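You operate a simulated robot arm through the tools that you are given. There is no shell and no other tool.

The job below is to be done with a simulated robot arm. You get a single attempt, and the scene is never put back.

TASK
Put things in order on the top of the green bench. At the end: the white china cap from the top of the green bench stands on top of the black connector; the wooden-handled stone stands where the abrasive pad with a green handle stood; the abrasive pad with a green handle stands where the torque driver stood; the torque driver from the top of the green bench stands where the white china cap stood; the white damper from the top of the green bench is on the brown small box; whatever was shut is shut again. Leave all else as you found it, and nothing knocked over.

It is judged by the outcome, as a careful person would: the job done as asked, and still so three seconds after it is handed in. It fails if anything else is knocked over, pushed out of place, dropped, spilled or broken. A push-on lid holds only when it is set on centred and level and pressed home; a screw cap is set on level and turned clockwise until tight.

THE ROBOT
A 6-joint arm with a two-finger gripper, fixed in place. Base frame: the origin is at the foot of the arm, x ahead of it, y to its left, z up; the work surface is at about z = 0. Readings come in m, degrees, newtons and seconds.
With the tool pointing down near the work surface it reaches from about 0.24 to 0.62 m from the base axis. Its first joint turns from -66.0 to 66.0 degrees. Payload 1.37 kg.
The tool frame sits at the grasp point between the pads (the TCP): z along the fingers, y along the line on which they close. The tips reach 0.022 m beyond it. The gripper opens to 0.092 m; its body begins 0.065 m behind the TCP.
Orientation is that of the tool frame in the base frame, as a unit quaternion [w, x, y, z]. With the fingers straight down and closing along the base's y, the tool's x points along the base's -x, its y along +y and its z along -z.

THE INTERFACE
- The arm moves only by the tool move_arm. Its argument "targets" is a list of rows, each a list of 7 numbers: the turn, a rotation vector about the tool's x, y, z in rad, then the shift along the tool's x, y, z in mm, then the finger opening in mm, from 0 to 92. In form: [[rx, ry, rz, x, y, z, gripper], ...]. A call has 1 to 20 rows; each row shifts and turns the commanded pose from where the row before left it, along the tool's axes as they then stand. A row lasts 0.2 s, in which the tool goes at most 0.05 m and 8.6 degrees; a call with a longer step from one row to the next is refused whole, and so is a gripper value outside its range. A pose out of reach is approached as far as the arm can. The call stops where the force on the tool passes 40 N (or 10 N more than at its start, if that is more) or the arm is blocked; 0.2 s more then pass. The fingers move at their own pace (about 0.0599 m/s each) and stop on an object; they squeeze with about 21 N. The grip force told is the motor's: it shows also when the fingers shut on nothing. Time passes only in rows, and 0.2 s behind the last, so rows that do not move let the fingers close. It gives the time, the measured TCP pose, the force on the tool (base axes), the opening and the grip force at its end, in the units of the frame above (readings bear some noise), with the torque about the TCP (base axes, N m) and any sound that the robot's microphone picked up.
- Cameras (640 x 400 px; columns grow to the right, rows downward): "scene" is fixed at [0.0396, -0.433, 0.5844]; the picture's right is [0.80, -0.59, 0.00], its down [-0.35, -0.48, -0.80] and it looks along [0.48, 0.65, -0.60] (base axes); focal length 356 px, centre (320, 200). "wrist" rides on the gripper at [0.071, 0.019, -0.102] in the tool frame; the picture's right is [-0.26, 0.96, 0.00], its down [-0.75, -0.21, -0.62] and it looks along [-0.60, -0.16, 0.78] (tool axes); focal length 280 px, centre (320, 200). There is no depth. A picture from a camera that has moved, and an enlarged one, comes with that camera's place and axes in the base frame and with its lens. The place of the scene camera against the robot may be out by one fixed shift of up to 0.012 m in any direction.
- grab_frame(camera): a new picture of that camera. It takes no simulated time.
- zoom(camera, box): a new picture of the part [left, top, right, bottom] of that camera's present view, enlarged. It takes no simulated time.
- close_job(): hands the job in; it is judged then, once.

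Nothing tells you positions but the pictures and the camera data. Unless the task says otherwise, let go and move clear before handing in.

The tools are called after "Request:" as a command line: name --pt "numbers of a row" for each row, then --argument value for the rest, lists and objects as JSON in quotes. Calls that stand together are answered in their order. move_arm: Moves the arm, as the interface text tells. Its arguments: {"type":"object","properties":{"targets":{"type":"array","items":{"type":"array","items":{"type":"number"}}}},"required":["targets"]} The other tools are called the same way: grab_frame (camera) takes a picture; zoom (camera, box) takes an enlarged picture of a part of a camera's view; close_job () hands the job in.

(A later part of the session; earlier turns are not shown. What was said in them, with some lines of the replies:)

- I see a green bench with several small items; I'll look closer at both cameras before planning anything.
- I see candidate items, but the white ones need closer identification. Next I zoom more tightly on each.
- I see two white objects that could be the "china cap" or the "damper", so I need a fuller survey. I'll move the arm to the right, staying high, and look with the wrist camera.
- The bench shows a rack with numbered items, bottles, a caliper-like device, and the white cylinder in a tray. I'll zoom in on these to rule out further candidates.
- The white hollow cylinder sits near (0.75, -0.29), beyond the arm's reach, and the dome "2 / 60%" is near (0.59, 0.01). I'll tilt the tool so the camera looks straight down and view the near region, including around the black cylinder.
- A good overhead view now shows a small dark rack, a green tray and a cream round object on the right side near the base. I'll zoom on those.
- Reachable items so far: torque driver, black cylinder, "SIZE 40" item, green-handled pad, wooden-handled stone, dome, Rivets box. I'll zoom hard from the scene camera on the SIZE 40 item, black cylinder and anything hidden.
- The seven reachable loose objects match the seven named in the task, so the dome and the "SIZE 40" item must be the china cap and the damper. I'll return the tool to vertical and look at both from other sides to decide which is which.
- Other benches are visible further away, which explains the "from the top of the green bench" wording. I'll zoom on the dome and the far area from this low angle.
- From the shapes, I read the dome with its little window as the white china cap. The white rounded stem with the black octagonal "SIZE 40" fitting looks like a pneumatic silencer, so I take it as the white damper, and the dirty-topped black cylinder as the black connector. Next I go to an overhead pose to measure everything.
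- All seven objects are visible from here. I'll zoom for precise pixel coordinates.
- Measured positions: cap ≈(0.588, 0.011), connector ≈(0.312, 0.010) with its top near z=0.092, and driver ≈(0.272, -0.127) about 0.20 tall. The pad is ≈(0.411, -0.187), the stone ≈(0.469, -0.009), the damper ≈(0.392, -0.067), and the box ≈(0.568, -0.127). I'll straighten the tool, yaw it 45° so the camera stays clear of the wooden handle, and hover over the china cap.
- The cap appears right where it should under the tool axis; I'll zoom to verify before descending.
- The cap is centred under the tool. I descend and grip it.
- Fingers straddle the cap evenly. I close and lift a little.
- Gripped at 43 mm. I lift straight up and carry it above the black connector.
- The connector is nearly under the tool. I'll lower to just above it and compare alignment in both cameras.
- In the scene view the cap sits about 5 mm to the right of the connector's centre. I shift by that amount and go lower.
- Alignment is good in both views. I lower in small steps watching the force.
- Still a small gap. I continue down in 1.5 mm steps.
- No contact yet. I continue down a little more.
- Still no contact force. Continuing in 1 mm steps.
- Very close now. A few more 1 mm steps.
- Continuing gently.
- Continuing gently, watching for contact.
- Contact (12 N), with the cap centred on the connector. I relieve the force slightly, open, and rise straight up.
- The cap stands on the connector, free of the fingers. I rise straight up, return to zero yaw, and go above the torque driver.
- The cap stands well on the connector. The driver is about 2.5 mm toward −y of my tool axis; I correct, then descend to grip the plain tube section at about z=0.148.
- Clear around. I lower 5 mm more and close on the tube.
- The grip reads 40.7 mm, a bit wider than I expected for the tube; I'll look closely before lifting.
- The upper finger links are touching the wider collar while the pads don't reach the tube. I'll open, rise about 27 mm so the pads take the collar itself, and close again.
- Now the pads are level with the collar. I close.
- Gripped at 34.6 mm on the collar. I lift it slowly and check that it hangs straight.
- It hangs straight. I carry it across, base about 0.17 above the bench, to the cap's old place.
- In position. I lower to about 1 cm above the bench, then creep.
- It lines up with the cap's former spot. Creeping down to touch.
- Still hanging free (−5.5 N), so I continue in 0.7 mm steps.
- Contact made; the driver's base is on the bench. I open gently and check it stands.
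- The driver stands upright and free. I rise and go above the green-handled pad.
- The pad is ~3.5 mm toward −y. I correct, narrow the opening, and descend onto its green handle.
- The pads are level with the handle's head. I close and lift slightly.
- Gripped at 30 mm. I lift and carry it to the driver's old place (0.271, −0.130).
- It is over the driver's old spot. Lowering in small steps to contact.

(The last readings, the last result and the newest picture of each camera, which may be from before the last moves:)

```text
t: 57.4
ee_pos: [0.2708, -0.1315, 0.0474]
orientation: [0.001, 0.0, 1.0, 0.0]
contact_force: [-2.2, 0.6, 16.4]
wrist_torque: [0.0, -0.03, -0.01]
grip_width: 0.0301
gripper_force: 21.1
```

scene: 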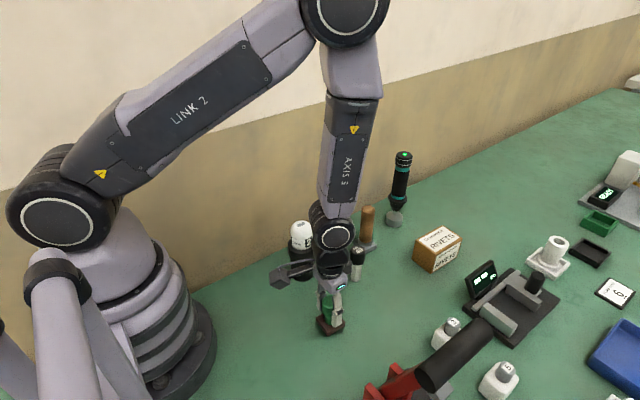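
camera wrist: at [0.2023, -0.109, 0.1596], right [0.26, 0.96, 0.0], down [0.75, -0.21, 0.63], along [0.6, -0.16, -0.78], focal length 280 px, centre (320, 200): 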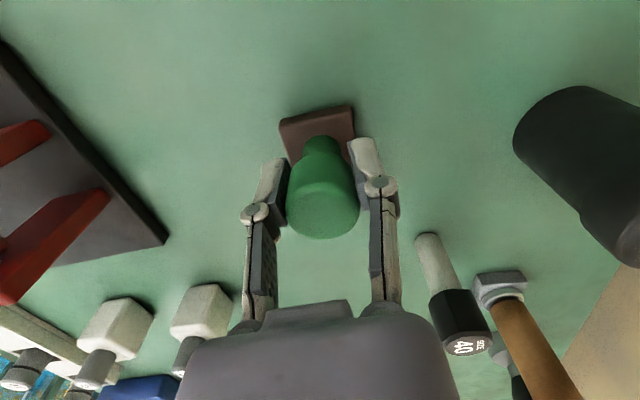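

The pad is down (16 N). I relieve the force a little, open, check, and rise.

Request:
move_arm --pt "0 0 0 0 0 -0.8 15" --pt "0 0 0 0 0 0 36" --pt "0 0 0 0 0 0 48" --pt "0 0 0 0 0 0 60" --pt "0 0 0 0 0 0 60"

Request:
grab_frame --camera "wrist"

Request:
zoom --camera "scene" --box '[280, 240, 400, 350]'

```text
t: 58.6
ee_pos: [0.2706, -0.1313, 0.0496]
orientation: [0.0, 0.0, 1.0, 0.001]
contact_force: [0.5, -1.2, 0.2]
wrist_torque: [-0.02, -0.02, 0.01]
grip_width: 0.0603
gripper_force: 0.0
```

```text
taken
camera wrist: at [0.2001, -0.1111, 0.15], right [0.26, 0.96, 0.0], down [0.75, -0.21, 0.63], along [0.6, -0.16, -0.78], focal length 280 px, centre (320, 200)
```

wrist: 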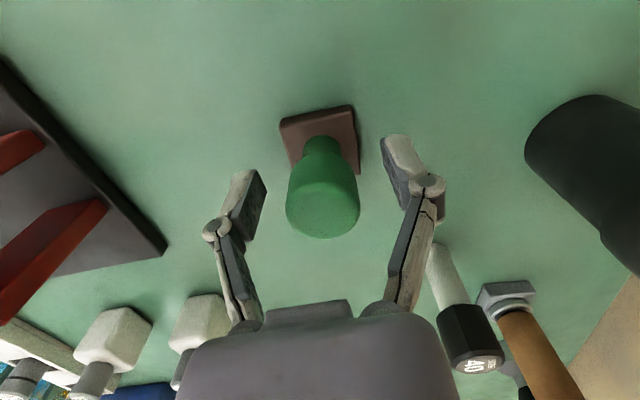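

```text
3.64 times, centred on (340, 295) of scene
camera zoom: at [0.0396, -0.433, 0.5844], right [0.8, -0.59, 0.0], down [-0.35, -0.48, -0.8], along [0.48, 0.65, -0.6], focal length 1293 px, centre (247, -146)
```

zoom: 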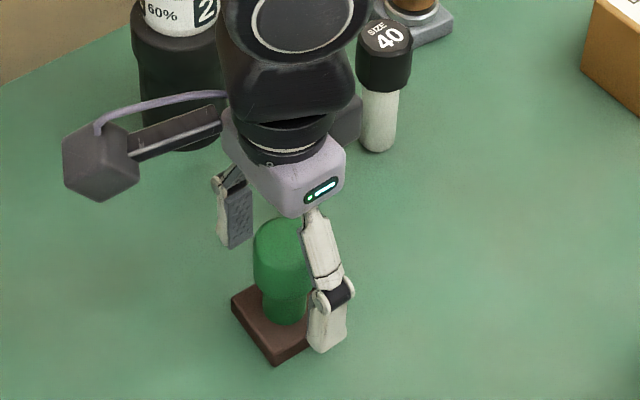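

The pad stands at the driver's old place. I rise and go above the wooden-handled stone.

Request:
move_arm --pt "0 0 0 0 0 -15 60" --pt "0 0 0 0 0 -40 60" --pt "0 0 0 0 0 -50 60" --pt "0 0 0 0 0 -50 60" --pt "0 0 0 0 0 -50 60" --pt "0 0 0 0 0 -45 65" --pt "0 0 0 -39.6 24.3 0 65" --pt "0 0 0 -39.6 24.3 0 65" --pt "0 0 0 -39.6 24.3 0 65" --pt "0 0 0 -39.6 24.3 0 65" --pt "0 0 0 -39.6 24.3 0 65" --pt "0 0 0 0 0 0 65"

Request:
grab_frame --camera "wrist"

Request:
grab_frame --camera "scene"

```text
t: 61.2
ee_pos: [0.4692, -0.0086, 0.2999]
orientation: [0.0, 0.001, 1.0, 0.0]
contact_force: [0.3, -0.3, -0.2]
wrist_torque: [0.01, 0.01, 0.01]
grip_width: 0.0651
gripper_force: 0.1
```

```text
taken
camera wrist: at [0.3992, 0.0114, 0.4007], right [0.26, 0.96, 0.0], down [0.75, -0.21, 0.62], along [0.6, -0.16, -0.78], focal length 280 px, centre (320, 200)
```

wrist: 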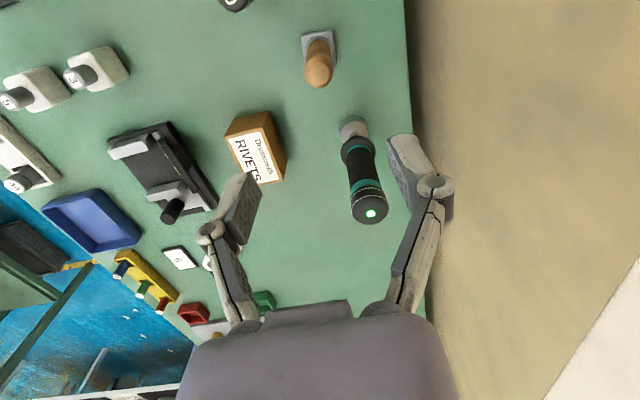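

```text
taken
```

scene: 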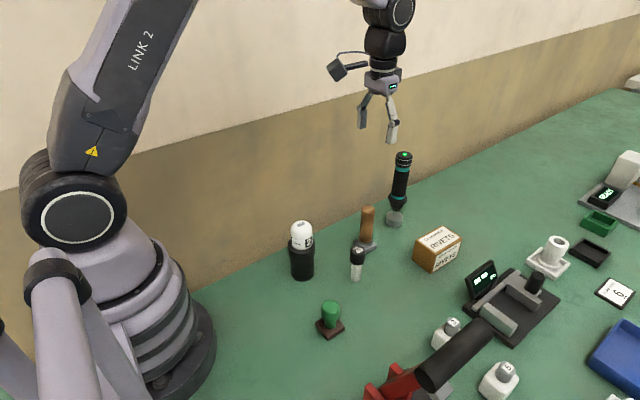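

Request:
zoom --camera "wrist" --box '[280, 20, 360, 100]'

```text
5.00 times, centred on (320, 60) of wrist
camera zoom: at [0.3992, 0.0114, 0.4007], right [0.26, 0.96, 0.0], down [0.75, -0.21, 0.62], along [0.6, -0.16, -0.78], focal length 1402 px, centre (320, 900)
```

zoom: 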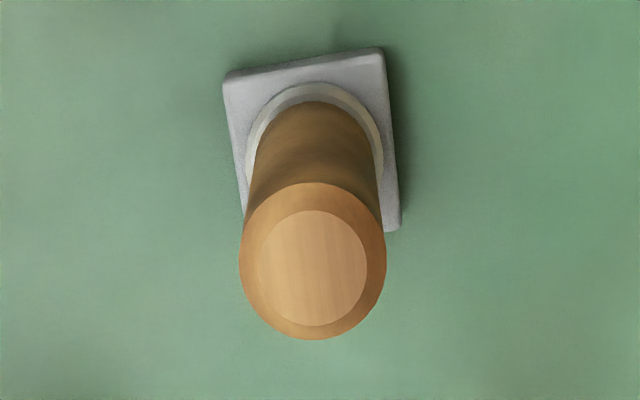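

The stone is almost exactly centred. I descend to its handle and grip.

Request:
move_arm --pt "0 0 0 1 -1.8 0 60" --pt "0 0 0 0 0 45 60" --pt "0 0 0 0 0 45 60" --pt "0 0 0 0 0 45 60" --pt "0 0 0 0 0 45 60" --pt "0 0 0 0 0 30 60" --pt "0 0 0 0 0 15 60" --pt "0 0 0 0 0 0 60"

Request:
grab_frame --camera "wrist"

Request:
zoom --camera "scene" --box '[320, 140, 440, 270]'

```text
t: 63.0
ee_pos: [0.4664, -0.0102, 0.0753]
orientation: [0.0, 0.0, 1.0, 0.0]
contact_force: [0.0, 0.0, 0.3]
wrist_torque: [-0.01, 0.02, 0.02]
grip_width: 0.06
gripper_force: 0.0
```

```text
taken
camera wrist: at [0.3967, 0.0099, 0.1753], right [0.26, 0.96, 0.0], down [0.75, -0.21, 0.62], along [0.6, -0.16, -0.78], focal length 280 px, centre (320, 200)
```

wrist: 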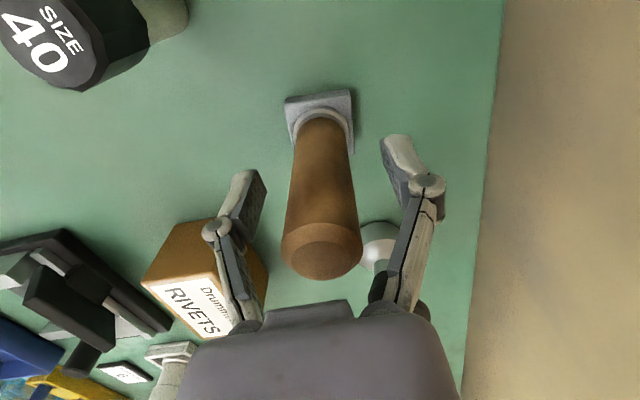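

```text
3.08 times, centred on (380, 205) of scene
camera zoom: at [0.0396, -0.433, 0.5844], right [0.8, -0.59, 0.0], down [-0.35, -0.48, -0.8], along [0.48, 0.65, -0.6], focal length 1094 px, centre (135, 185)
```

zoom: 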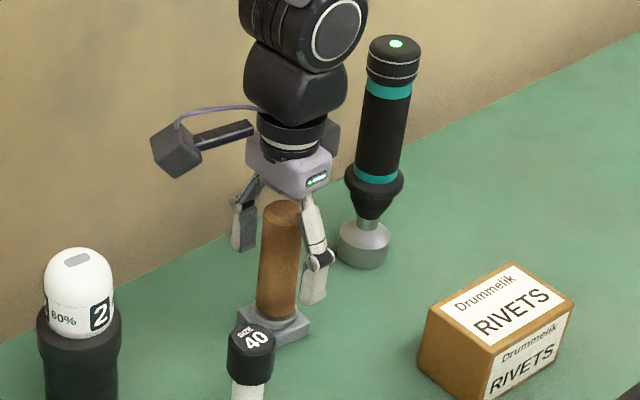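

The upper finger links narrow above the pads, so I raise to have the handle's top near pad level, then close.

Request:
move_arm --pt "0 0 0 0 0 -17 60" --pt "0 0 0 0 0 0 40" --pt "0 0 0 0 0 0 15" --pt "0 0 0 0 0 0 15" --pt "0 0 0 0 0 0 15" --pt "0 0 0 0 0 0 15"

Request:
grab_frame --camera "wrist"

Request:
zoom --camera "scene" --box '[320, 150, 420, 270]'

```text
t: 64.4
ee_pos: [0.4677, -0.0105, 0.0913]
orientation: [0.0, 0.001, 1.0, 0.0]
contact_force: [-2.6, -1.3, 5.6]
wrist_torque: [0.01, 0.07, 0.04]
grip_width: 0.0281
gripper_force: 20.7
```

```text
taken
camera wrist: at [0.397, 0.0101, 0.1931], right [0.26, 0.96, 0.0], down [0.75, -0.21, 0.63], along [0.6, -0.16, -0.78], focal length 280 px, centre (320, 200)
```

wrist: 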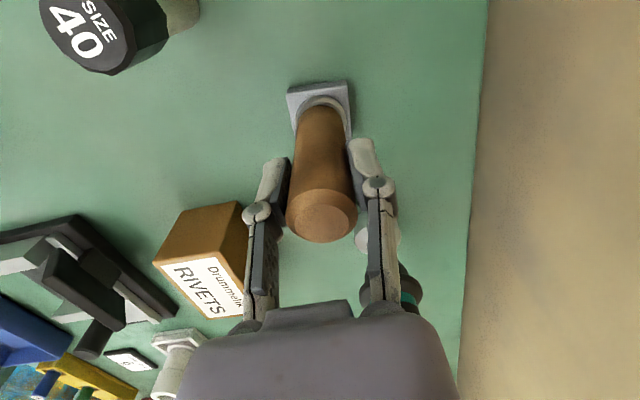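

```text
3.33 times, centred on (370, 210) of scene
camera zoom: at [0.0396, -0.433, 0.5844], right [0.8, -0.59, 0.0], down [-0.35, -0.48, -0.8], along [0.48, 0.65, -0.6], focal length 1185 px, centre (153, 167)
```

zoom: 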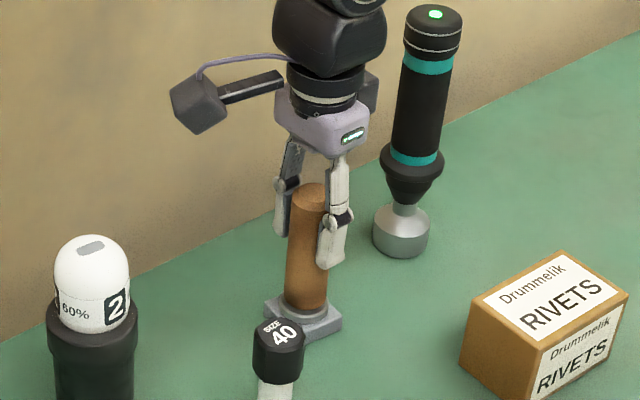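

Gripped at 28 mm. I lift it and carry it to the pad's old place (0.4065, −0.191).

Request:
move_arm --pt "0 0 0 0 0 -8 15" --pt "0 0 0 0 0 -30 15" --pt "0 0 0 0 0 -40 15" --pt "0 0 0 0 0 -42 15" --pt "0 0 0 0 0 -40 15" --pt "0 0 0 12.2 -36.1 0 15" --pt "0 0 0 12.2 -36.1 0 15" --pt "0 0 0 12.2 -36.1 0 15" --pt "0 0 0 12.2 -36.1 0 15" --pt "0 0 0 12.2 -36.1 0 15" --pt "0 0 0 0 0 0 15" --pt "0 0 0 0 0 0 15"

Request:
grab_frame --camera "wrist"

Request:
grab_frame --camera "scene"

```text
t: 67.0
ee_pos: [0.4024, -0.1933, 0.2509]
orientation: [0.0, -0.001, 1.0, 0.0]
contact_force: [0.7, 0.3, -2.4]
wrist_torque: [0.02, 0.04, 0.01]
grip_width: 0.0281
gripper_force: 21.0
```

```text
taken
camera wrist: at [0.3321, -0.1738, 0.352], right [0.26, 0.96, 0.0], down [0.75, -0.21, 0.62], along [0.6, -0.16, -0.78], focal length 280 px, centre (320, 200)
```

wrist: 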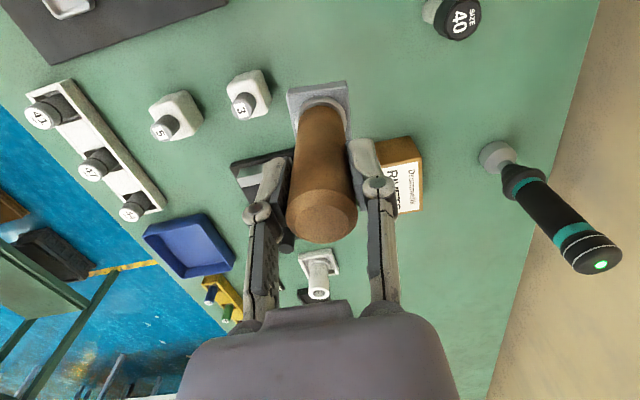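

```text
taken
```

scene: 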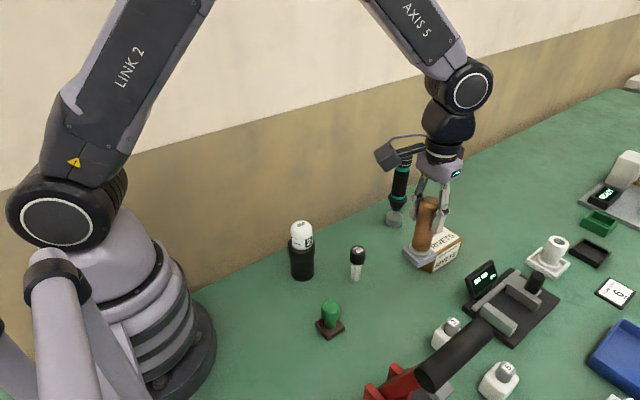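

Fine-correcting a few millimetres and lowering towards the bench.

Request:
move_arm --pt "0 0 0 -3 1.7 0 15" --pt "0 0 0 0 0 40 15" --pt "0 0 0 0 0 40 15" --pt "0 0 0 0 0 40 15" --pt "0 0 0 0 0 22 15" --pt "0 0 0 0 0 8 15" --pt "0 0 0 0 0 0 15"

Request:
zoom --camera "scene" --box '[360, 220, 480, 350]'

```text
t: 68.6
ee_pos: [0.4099, -0.1906, 0.1009]
orientation: [0.0, 0.0, 1.0, 0.0]
contact_force: [-0.6, -0.2, -2.5]
wrist_torque: [0.0, 0.05, -0.02]
grip_width: 0.0282
gripper_force: 21.0
```

```text
3.08 times, centred on (420, 285) of scene
camera zoom: at [0.0396, -0.433, 0.5844], right [0.8, -0.59, 0.0], down [-0.35, -0.48, -0.8], along [0.48, 0.65, -0.6], focal length 1094 px, centre (12, -62)
```

zoom: 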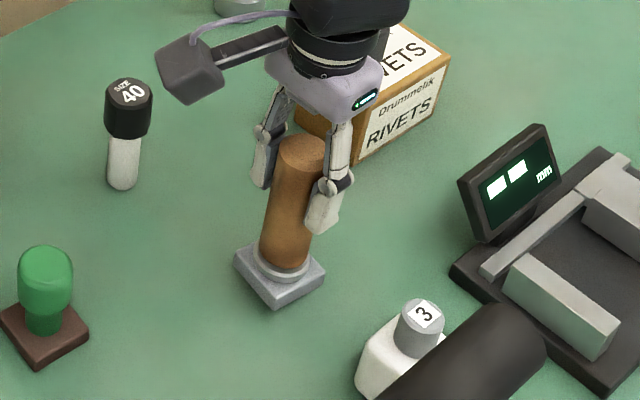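

Nearly down. Creeping.

Request:
move_arm --pt "0 0 0 1 0 3 15" --pt "0 0 0 0 0 2 15" --pt "0 0 0 0 0 1 15" --pt "0 0 0 0 0 0 15"

```text
t: 69.6
ee_pos: [0.4088, -0.1896, 0.0954]
orientation: [0.0, 0.0, 1.0, 0.0]
contact_force: [-0.5, 0.1, -2.2]
wrist_torque: [0.03, 0.03, -0.01]
grip_width: 0.0279
gripper_force: 21.2
```

Request:
move_arm --pt "0 0 0 0 0 1 15" --pt "0 0 0 0 0 1 15" --pt "0 0 0 0 0 0 15"

```text
t: 70.4
ee_pos: [0.4091, -0.1905, 0.0928]
orientation: [0.0, 0.0, 1.0, 0.0]
contact_force: [-1.7, 0.1, -2.5]
wrist_torque: [0.04, 0.0, 0.0]
grip_width: 0.0285
gripper_force: 20.9
```

Request:
move_arm --pt "0 0 0 0 0 0.8 15" --pt "0 0 0 0 0 0.7 15" --pt "0 0 0 0 0 0 15"

```text
t: 71.2
ee_pos: [0.4084, -0.1913, 0.0922]
orientation: [0.0, 0.0, 1.0, 0.001]
contact_force: [-0.6, 1.0, 2.3]
wrist_torque: [0.23, 0.01, 0.05]
grip_width: 0.0283
gripper_force: 20.8
```

Touching the bench. I press 0.4 mm more to seat it flat, then open.

Request:
move_arm --pt "0 0 0 0 0 0.4 15" --pt "0 0 0 0 0 0 32" --pt "0 0 0 0 0 0 44" --pt "0 0 0 0 0 0 58" --pt "0 0 0 0 0 0 58"

Request:
grab_frame --camera "wrist"

Request:
zoom --camera "scene" --box '[360, 220, 480, 350]'

```text
t: 72.4
ee_pos: [0.4091, -0.1904, 0.0908]
orientation: [0.0, 0.0, 1.0, 0.0]
contact_force: [0.1, 0.5, -0.1]
wrist_torque: [0.01, 0.01, 0.0]
grip_width: 0.0579
gripper_force: 0.1
```

```text
taken
camera wrist: at [0.3379, -0.1701, 0.1924], right [0.26, 0.96, 0.0], down [0.75, -0.21, 0.63], along [0.6, -0.16, -0.78], focal length 280 px, centre (320, 200)
```

wrist: 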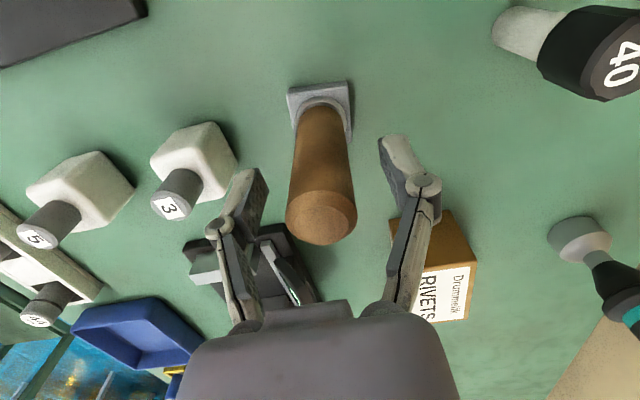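

```text
3.08 times, centred on (420, 285) of scene
camera zoom: at [0.0396, -0.433, 0.5844], right [0.8, -0.59, 0.0], down [-0.35, -0.48, -0.8], along [0.48, 0.65, -0.6], focal length 1094 px, centre (12, -62)
```

zoom: 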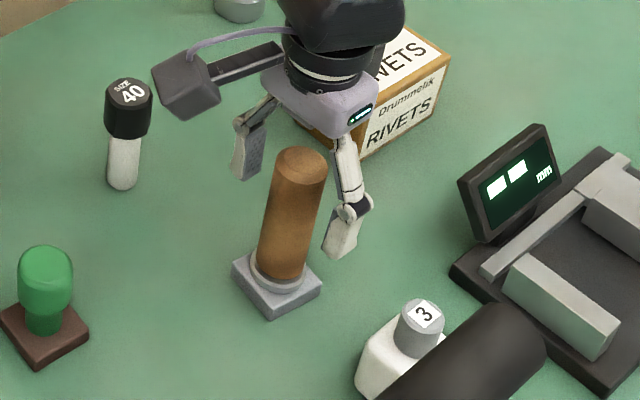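

The stone stands where the pad stood. I rise and move above the damper ("SIZE 40").

Request:
move_arm --pt "0 0 0 0 0 -15 58" --pt "0 0 0 0 0 -40 58" --pt "0 0 0 0 0 -50 58" --pt "0 0 0 0 0 -50 60" --pt "0 0 0 0 0 -40 60" --pt "0 0 0 5.7 41.2 0 60" --pt "0 0 0 5.7 41.2 0 60" --pt "0 0 0 5.7 41.2 0 60" --pt "0 0 0 0 0 0 60"

Request:
grab_frame --camera "wrist"

Request:
zoom --camera "wrist" --box '[280, 20, 360, 100]'

```text
t: 74.4
ee_pos: [0.3908, -0.0666, 0.2849]
orientation: [0.0, 0.001, 1.0, 0.0]
contact_force: [0.5, 0.0, 0.8]
wrist_torque: [0.01, -0.02, 0.0]
grip_width: 0.0603
gripper_force: 0.1
```

```text
taken
camera wrist: at [0.3204, -0.0463, 0.3868], right [0.26, 0.96, 0.0], down [0.75, -0.21, 0.63], along [0.6, -0.16, -0.78], focal length 280 px, centre (320, 200)
```

wrist: 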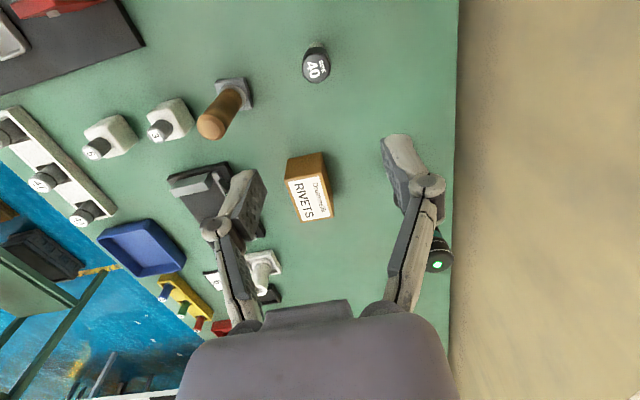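

```text
5.00 times, centred on (320, 60) of wrist
camera zoom: at [0.3204, -0.0463, 0.3868], right [0.26, 0.96, 0.0], down [0.75, -0.21, 0.63], along [0.6, -0.16, -0.78], focal length 1402 px, centre (320, 900)
```

zoom: 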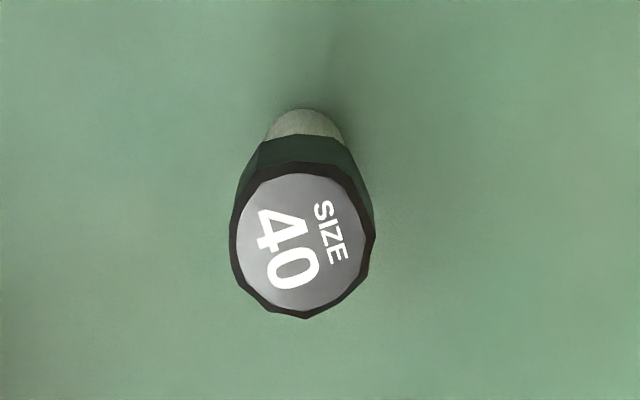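

The damper is ~3 mm off; I correct and descend to grip the head.

Request:
move_arm --pt "0 0 0 2.9 -3.1 0 58" --pt "0 0 0 0 0 45 58" --pt "0 0 0 0 0 45 58" --pt "0 0 0 0 0 45 58" --pt "0 0 0 0 0 45 58" --pt "0 0 0 0 0 25 58" --pt "0 0 0 0 0 12 58" --pt "0 0 0 0 0 0 58"

Request:
grab_frame --camera "wrist"

Request:
zoom --camera "scene" --box '[310, 190, 410, 300]'

```text
t: 76.2
ee_pos: [0.3907, -0.0691, 0.0704]
orientation: [0.0, 0.0, 1.0, 0.0]
contact_force: [-0.6, -0.2, 0.0]
wrist_torque: [0.01, 0.01, 0.0]
grip_width: 0.0579
gripper_force: 0.1
```

```text
taken
camera wrist: at [0.3193, -0.0485, 0.1713], right [0.26, 0.96, 0.0], down [0.75, -0.21, 0.63], along [0.6, -0.16, -0.78], focal length 280 px, centre (320, 200)
```

wrist: 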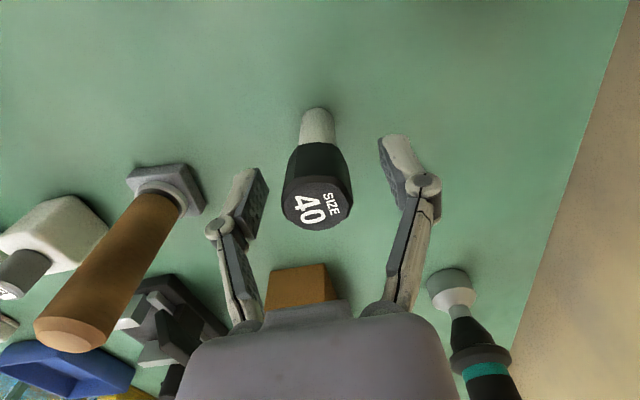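

```text
3.64 times, centred on (360, 245) of scene
camera zoom: at [0.0396, -0.433, 0.5844], right [0.8, -0.59, 0.0], down [-0.35, -0.48, -0.8], along [0.48, 0.65, -0.6], focal length 1293 px, centre (174, 36)
```

zoom: 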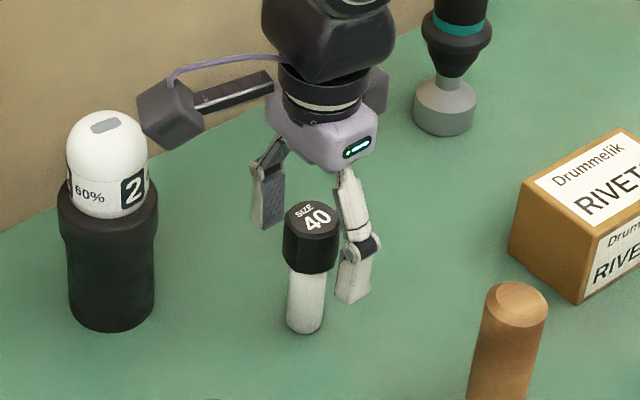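

Centred on the head. I close and lift.

Request:
move_arm --pt "0 0 0 0 0 1 40" --pt "0 0 0 0 0 0 15" --pt "0 0 0 0 0 0 15" --pt "0 0 0 0 0 0 15" --pt "0 0 0 0 0 0 15"

Request:
grab_frame --camera "wrist"

Request:
zoom --camera "scene" --box '[310, 190, 410, 300]'

```text
t: 77.4
ee_pos: [0.3908, -0.0689, 0.0685]
orientation: [0.0, 0.0, 1.0, -0.001]
contact_force: [-0.1, -1.1, 1.1]
wrist_torque: [-0.01, 0.0, 0.0]
grip_width: 0.0278
gripper_force: 20.9
```

```text
taken
camera wrist: at [0.3192, -0.0484, 0.1704], right [0.26, 0.96, 0.0], down [0.75, -0.21, 0.63], along [0.6, -0.16, -0.78], focal length 280 px, centre (320, 200)
```

wrist: 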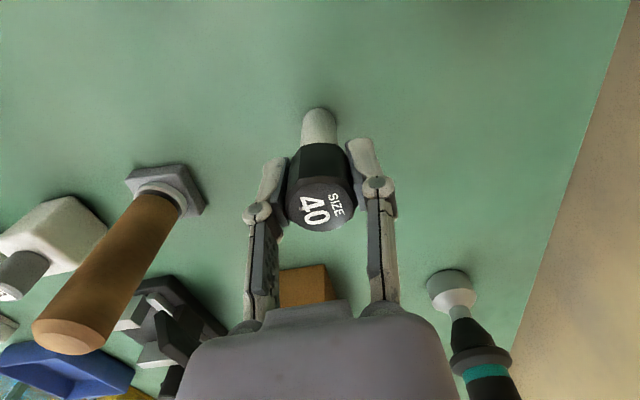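

```text
3.64 times, centred on (360, 245) of scene
camera zoom: at [0.0396, -0.433, 0.5844], right [0.8, -0.59, 0.0], down [-0.35, -0.48, -0.8], along [0.48, 0.65, -0.6], focal length 1293 px, centre (174, 36)
```

zoom: 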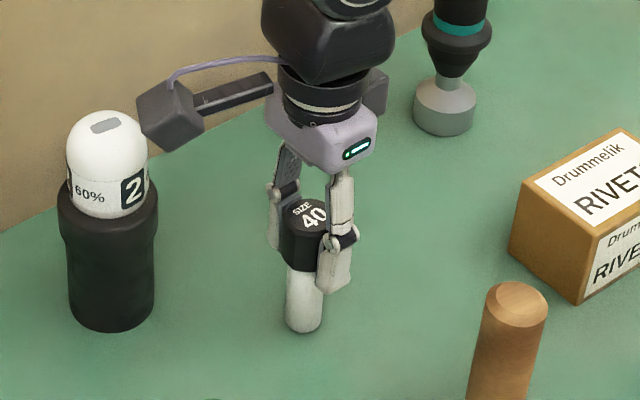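

Gripped at 27.8 mm. I lift and move above the Rivets box.

Request:
move_arm --pt "0 0 0 0 0 -8 15" --pt "0 0 0 0 0 -30 15" --pt "0 0 0 0 0 -45 15" --pt "0 0 0 0 0 -50 15" --pt "0 0 0 0 0 -47 15" --pt "0 0 0 -44.8 -15 0 15" --pt "0 0 0 -44.8 -15 0 15" --pt "0 0 0 -44.8 -15 0 15" --pt "0 0 0 -44.8 -15 0 15" --pt "0 0 0 0 0 0 15" --pt "0 0 0 0 0 0 15"

Request:
grab_frame --camera "wrist"

Request:
grab_frame --camera "scene"

```text
t: 79.8
ee_pos: [0.5688, -0.1321, 0.2471]
orientation: [0.0, 0.0, 1.0, 0.0]
contact_force: [-0.1, 0.9, -0.6]
wrist_torque: [-0.02, -0.01, 0.0]
grip_width: 0.0278
gripper_force: 21.0
```

```text
taken
camera wrist: at [0.4972, -0.112, 0.3493], right [0.26, 0.96, 0.0], down [0.75, -0.21, 0.62], along [0.6, -0.16, -0.78], focal length 280 px, centre (320, 200)
```

wrist: 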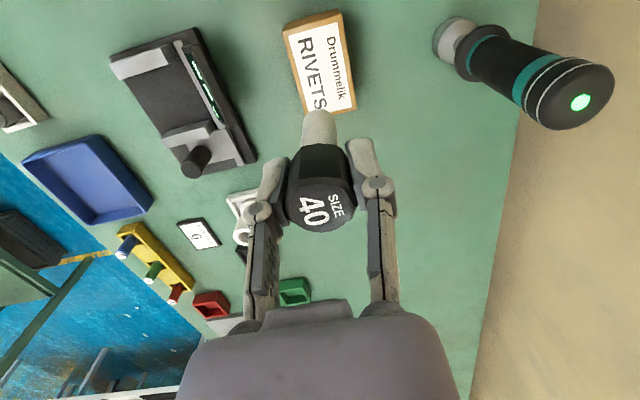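

```text
taken
```

scene: 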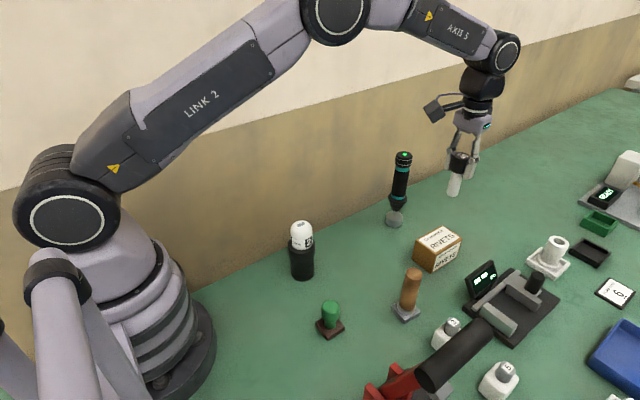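

Request:
zoom --camera "wrist" --box '[260, 0, 380, 130]'

```text
3.08 times, centred on (320, 65) of wrist
camera zoom: at [0.4972, -0.112, 0.3493], right [0.26, 0.96, 0.0], down [0.75, -0.21, 0.62], along [0.6, -0.16, -0.78], focal length 863 px, centre (320, 615)
```

zoom: 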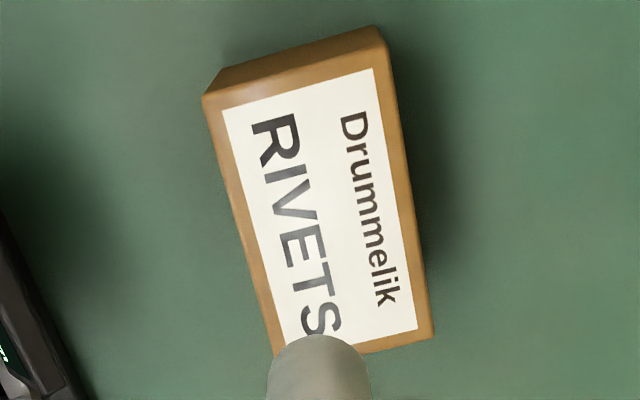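

The box is centred beneath within ~1.5 mm. I shift that and lower to just above its top.

Request:
move_arm --pt "0 0 0 0.5 1.4 0 15" --pt "0 0 0 0 0 40 15" --pt "0 0 0 0 0 35 15" --pt "0 0 0 0 0 20 15" --pt "0 0 0 0 0 10 15" --pt "0 0 0 0 0 0 15"

Request:
grab_frame --camera "wrist"

Request:
zoom --camera "scene" --box '[390, 170, 500, 290]'

```text
t: 81.2
ee_pos: [0.5679, -0.1267, 0.1413]
orientation: [0.001, 0.0, 1.0, 0.0]
contact_force: [0.3, -0.5, -0.7]
wrist_torque: [-0.01, -0.01, 0.02]
grip_width: 0.0277
gripper_force: 21.7
```

```text
taken
camera wrist: at [0.497, -0.1079, 0.2427], right [0.26, 0.96, 0.0], down [0.75, -0.21, 0.63], along [0.6, -0.16, -0.78], focal length 280 px, centre (320, 200)
```

wrist: 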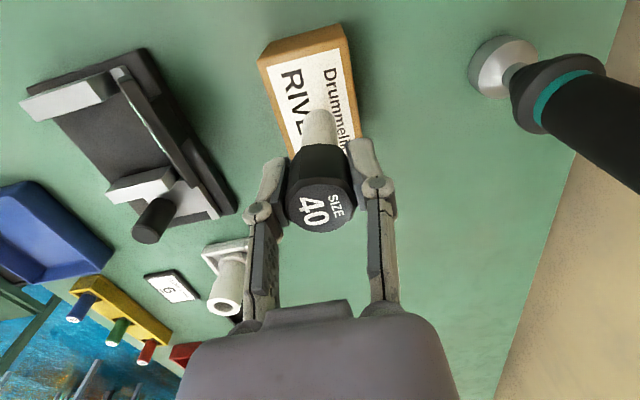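

```text
3.33 times, centred on (445, 230) of scene
camera zoom: at [0.0396, -0.433, 0.5844], right [0.8, -0.59, 0.0], down [-0.35, -0.48, -0.8], along [0.48, 0.65, -0.6], focal length 1185 px, centre (-97, 100)
```

zoom: 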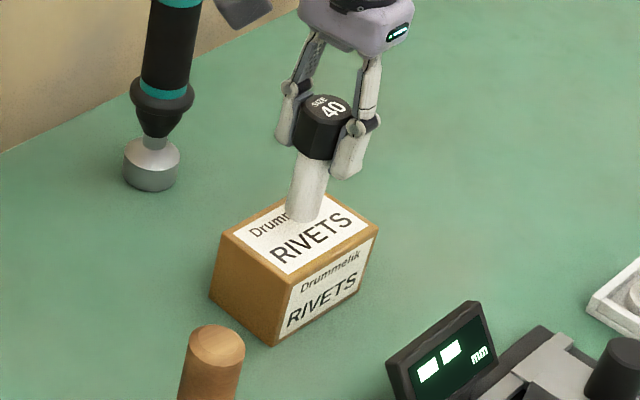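

Damper will land close to the box's centre. Lowering further in small steps.

Request:
move_arm --pt "0 0 0 0 0 4 15" --pt "0 0 0 0 0 3 15" --pt "0 0 0 0 0 2 15" --pt "0 0 0 0 0 0 15"

Request:
zoom --camera "scene" --box '[410, 200, 480, 280]'

```text
t: 82.2
ee_pos: [0.568, -0.129, 0.1336]
orientation: [0.0, 0.0, 1.0, 0.001]
contact_force: [0.1, -0.1, -1.3]
wrist_torque: [0.02, 0.01, 0.03]
grip_width: 0.0281
gripper_force: 21.2
```

```text
5.00 times, centred on (445, 240) of scene
camera zoom: at [0.0396, -0.433, 0.5844], right [0.8, -0.59, 0.0], down [-0.35, -0.48, -0.8], along [0.48, 0.65, -0.6], focal length 1778 px, centre (-305, 0)
```

zoom: 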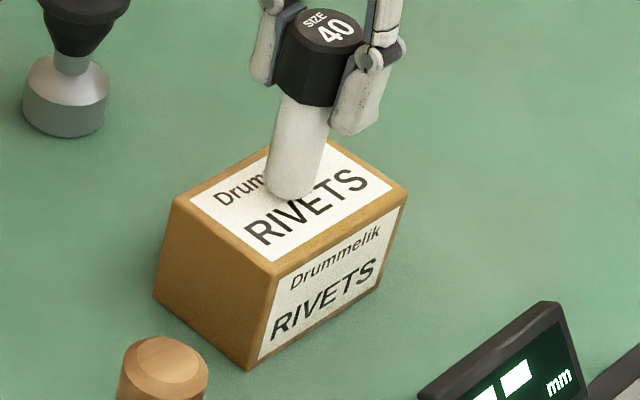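

Close. 1 mm steps now.

Request:
move_arm --pt "0 0 0 0 0 1 15" --pt "0 0 0 0 0 1 15" --pt "0 0 0 0 0 0 15"

```text
t: 83.0
ee_pos: [0.5668, -0.1282, 0.1315]
orientation: [0.0, 0.001, 1.0, -0.001]
contact_force: [-0.1, 0.1, -0.7]
wrist_torque: [0.02, 0.0, -0.02]
grip_width: 0.0279
gripper_force: 20.4
```

Request:
move_arm --pt "0 0 0 0 0 1 15" --pt "0 0 0 0 0 1 15" --pt "0 0 0 0 0 0 15"

Request:
zoom --camera "scene" --box '[410, 200, 480, 280]'

```text
t: 83.8
ee_pos: [0.5676, -0.1275, 0.1296]
orientation: [0.0, 0.0, 1.0, 0.0]
contact_force: [0.0, 0.0, 0.2]
wrist_torque: [-0.03, -0.01, -0.02]
grip_width: 0.028
gripper_force: 21.1
```

```text
5.00 times, centred on (445, 240) of scene
camera zoom: at [0.0396, -0.433, 0.5844], right [0.8, -0.59, 0.0], down [-0.35, -0.48, -0.8], along [0.48, 0.65, -0.6], focal length 1778 px, centre (-305, 0)
```

zoom: 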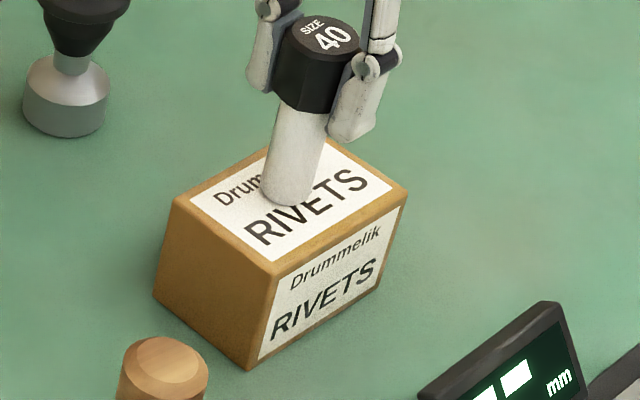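

No contact yet; continuing.

Request:
move_arm --pt "0 0 0 0 0 1 15" --pt "0 0 0 0 0 0 15"

```text
t: 84.4
ee_pos: [0.567, -0.1278, 0.1295]
orientation: [0.0, 0.0, 1.0, 0.0]
contact_force: [-0.8, 0.1, 3.5]
wrist_torque: [0.07, 0.06, 0.0]
grip_width: 0.0278
gripper_force: 21.5
```

Contact at about 4 N. I press another 0.4 mm to seat it, then open evenly.

Request:
move_arm --pt "0 0 0 0 0 0.4 15" --pt "0 0 0 0 0 0 15"

Request:
zoom --camera "scene" --box '[410, 190, 480, 270]'

```text
t: 85.0
ee_pos: [0.5672, -0.1274, 0.1299]
orientation: [0.0, 0.0, 1.0, 0.0]
contact_force: [-3.4, -1.3, 9.5]
wrist_torque: [-0.08, 0.14, 0.01]
grip_width: 0.0282
gripper_force: 20.9
```

```text
5.00 times, centred on (445, 230) of scene
camera zoom: at [0.0396, -0.433, 0.5844], right [0.8, -0.59, 0.0], down [-0.35, -0.48, -0.8], along [0.48, 0.65, -0.6], focal length 1778 px, centre (-305, 50)
```

zoom: 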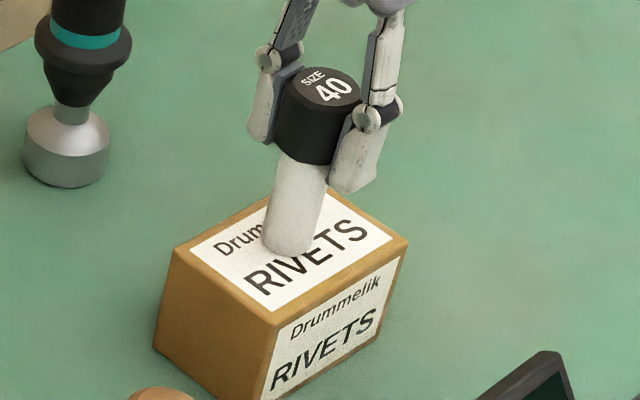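

I relieve the small side load by 0.4 mm and open.

Request:
move_arm --pt "0 0 0 0 0 -0.4 15" --pt "0 0 0 0 0 0 15" --pt "0 0 0 0 0 0 31" --pt "0 0 0 0 0 0 38" --pt "0 0 0 0 0 0 48" --pt "0 0 0 0 0 0 58" --pt "0 0 0 0 0 0 58"

Request:
grab_frame --camera "wrist"

Request:
zoom --camera "scene" --box '[400, 170, 490, 280]'

```text
t: 86.6
ee_pos: [0.5668, -0.1279, 0.1279]
orientation: [0.001, 0.0, 1.0, 0.0]
contact_force: [-0.1, 1.3, 0.4]
wrist_torque: [-0.01, -0.01, 0.01]
grip_width: 0.058
gripper_force: 0.1
```

```text
taken
camera wrist: at [0.4965, -0.1074, 0.2303], right [0.26, 0.96, 0.0], down [0.75, -0.21, 0.63], along [0.6, -0.16, -0.78], focal length 280 px, centre (320, 200)
```

wrist: 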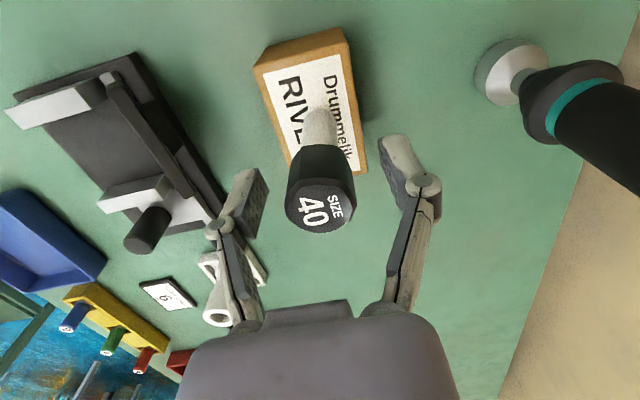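

```text
3.64 times, centred on (445, 225) of scene
camera zoom: at [0.0396, -0.433, 0.5844], right [0.8, -0.59, 0.0], down [-0.35, -0.48, -0.8], along [0.48, 0.65, -0.6], focal length 1293 px, centre (-134, 109)
```

zoom: 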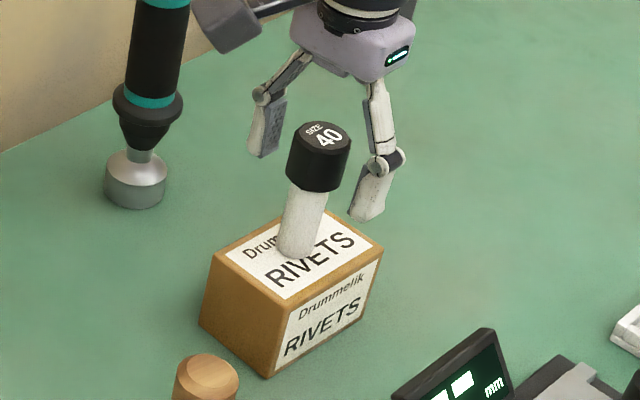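

The damper stands freely on the box. I rise straight up and take a final look at everything.

Request:
move_arm --pt "0 0 0 0 0 -10 60" --pt "0 0 0 0 0 -30 60" --pt "0 0 0 0 0 -45 60" --pt "0 0 0 0 0 -45 60" --pt "0 0 0 0 0 -45 60" --pt "0 0 0 0 0 -45 60" --pt "0 0 0 40 20 0 60" --pt "0 0 0 40 20 0 60" --pt "0 0 0 40 20 0 60" --pt "0 0 0 40 20 0 60" --pt "0 0 0 0 0 0 60" --pt "0 0 0 0 0 0 60" --pt "0 0 0 0 0 0 60"

Request:
grab_frame --camera "wrist"

Request:
grab_frame --camera "scene"

Request:
zoom --camera "scene" --box '[260, 140, 500, 350]'

```text
t: 89.4
ee_pos: [0.4096, -0.0462, 0.3492]
orientation: [0.0, 0.0, 1.0, 0.001]
contact_force: [0.4, 0.7, -0.8]
wrist_torque: [0.03, 0.0, 0.02]
grip_width: 0.0598
gripper_force: 0.0
```

```text
taken
camera wrist: at [0.3383, -0.0268, 0.4498], right [0.26, 0.96, 0.0], down [0.75, -0.21, 0.63], along [0.6, -0.16, -0.78], focal length 280 px, centre (320, 200)
```

wrist: 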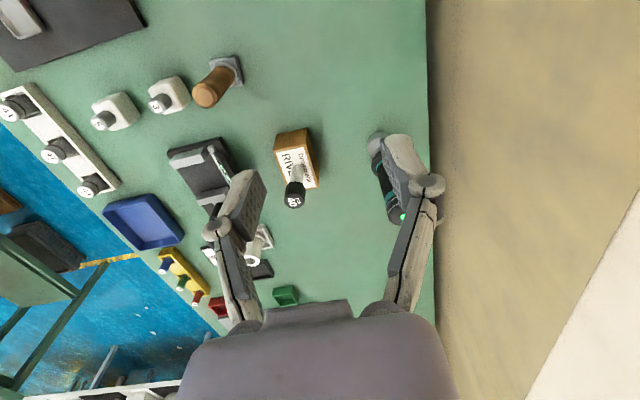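

```text
taken
```

scene: 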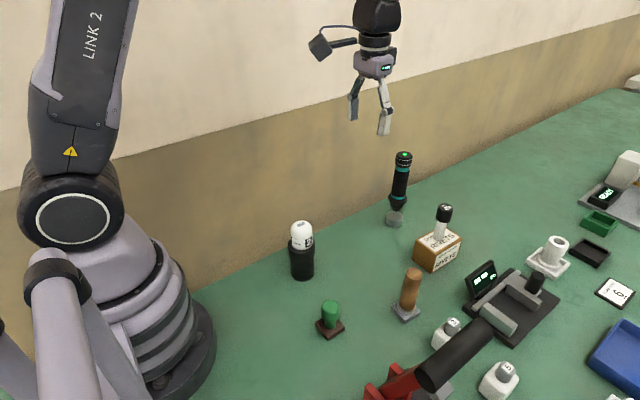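

```text
1.90 times, centred on (380, 245) of scene
camera zoom: at [0.0396, -0.433, 0.5844], right [0.8, -0.59, 0.0], down [-0.35, -0.48, -0.8], along [0.48, 0.65, -0.6], focal length 677 px, centre (206, 114)
```

zoom: 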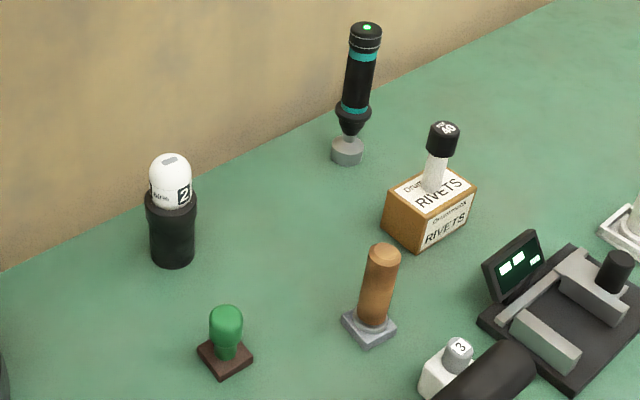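

Everything stands upright in its new place, and nothing else appears to have moved. I'll do one last close check of the cap and the damper before handing in.

Request:
zoom --camera "scene" --box '[275, 210, 345, 345]'

Request:
zoom --camera "scene" --box '[375, 140, 475, 330]'

```text
2.96 times, centred on (310, 278) of scene
camera zoom: at [0.0396, -0.433, 0.5844], right [0.8, -0.59, 0.0], down [-0.35, -0.48, -0.8], along [0.48, 0.65, -0.6], focal length 1054 px, centre (350, -30)
```

zoom: 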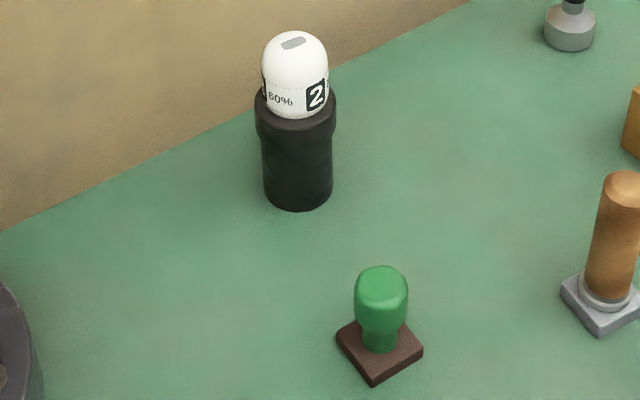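

```text
2.11 times, centred on (425, 235) of scene
camera zoom: at [0.0396, -0.433, 0.5844], right [0.8, -0.59, 0.0], down [-0.35, -0.48, -0.8], along [0.48, 0.65, -0.6], focal length 749 px, centre (99, 126)
```

zoom: 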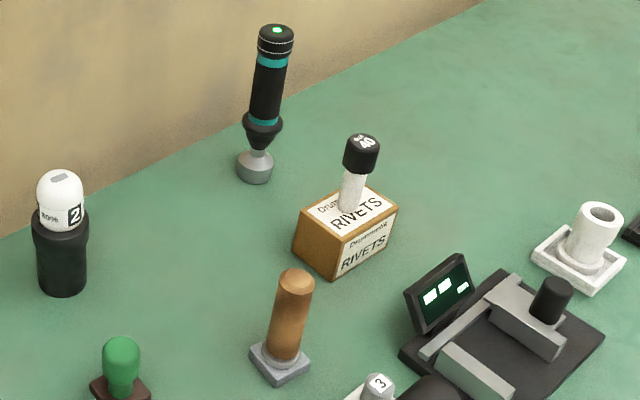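

The cap is on the connector and the damper is on the box. The driver, pad and stone each stand in their new places, and the gripper is empty and well clear. I'm handing in the job.

Request:
close_job

```text
The job is handed in.
```

I've handed the job in. In the last pictures all five moved objects stood upright in their new places and the gripper was empty and clear. The main uncertainty is whether I picked the right two white objects.

| Object | Now stands |
|---|---|
| White china cap (the dome marked "2 / 60%") | centred on top of the black connector |
| Torque driver | where the china cap stood |
| Abrasive pad with the green handle | where the torque driver stood |
| Wooden-handled stone | where the abrasive pad stood |
| White damper (the "SIZE 40" piece) | upright on the brown Rivets box |

- **Which white object is which:** nothing on the objects names them. I took the dome as the china cap because of its shape. I took the "SIZE 40" piece, a white stem with a black head, as the damper because it looks like a pneumatic silencer. If those two are swapped, the cap, damper and torque driver placements are all wrong. The only other white part that might have fitted, a hollow cylinder in a tray, is beyond the arm's reach.
- **Placement accuracy:** I judged each spot from the pictures and the arm's own readings, and they agree to within a few millimetres.
- **Everything else:** I opened nothing, so nothing needed shutting again. I saw nothing else moved or knocked over.
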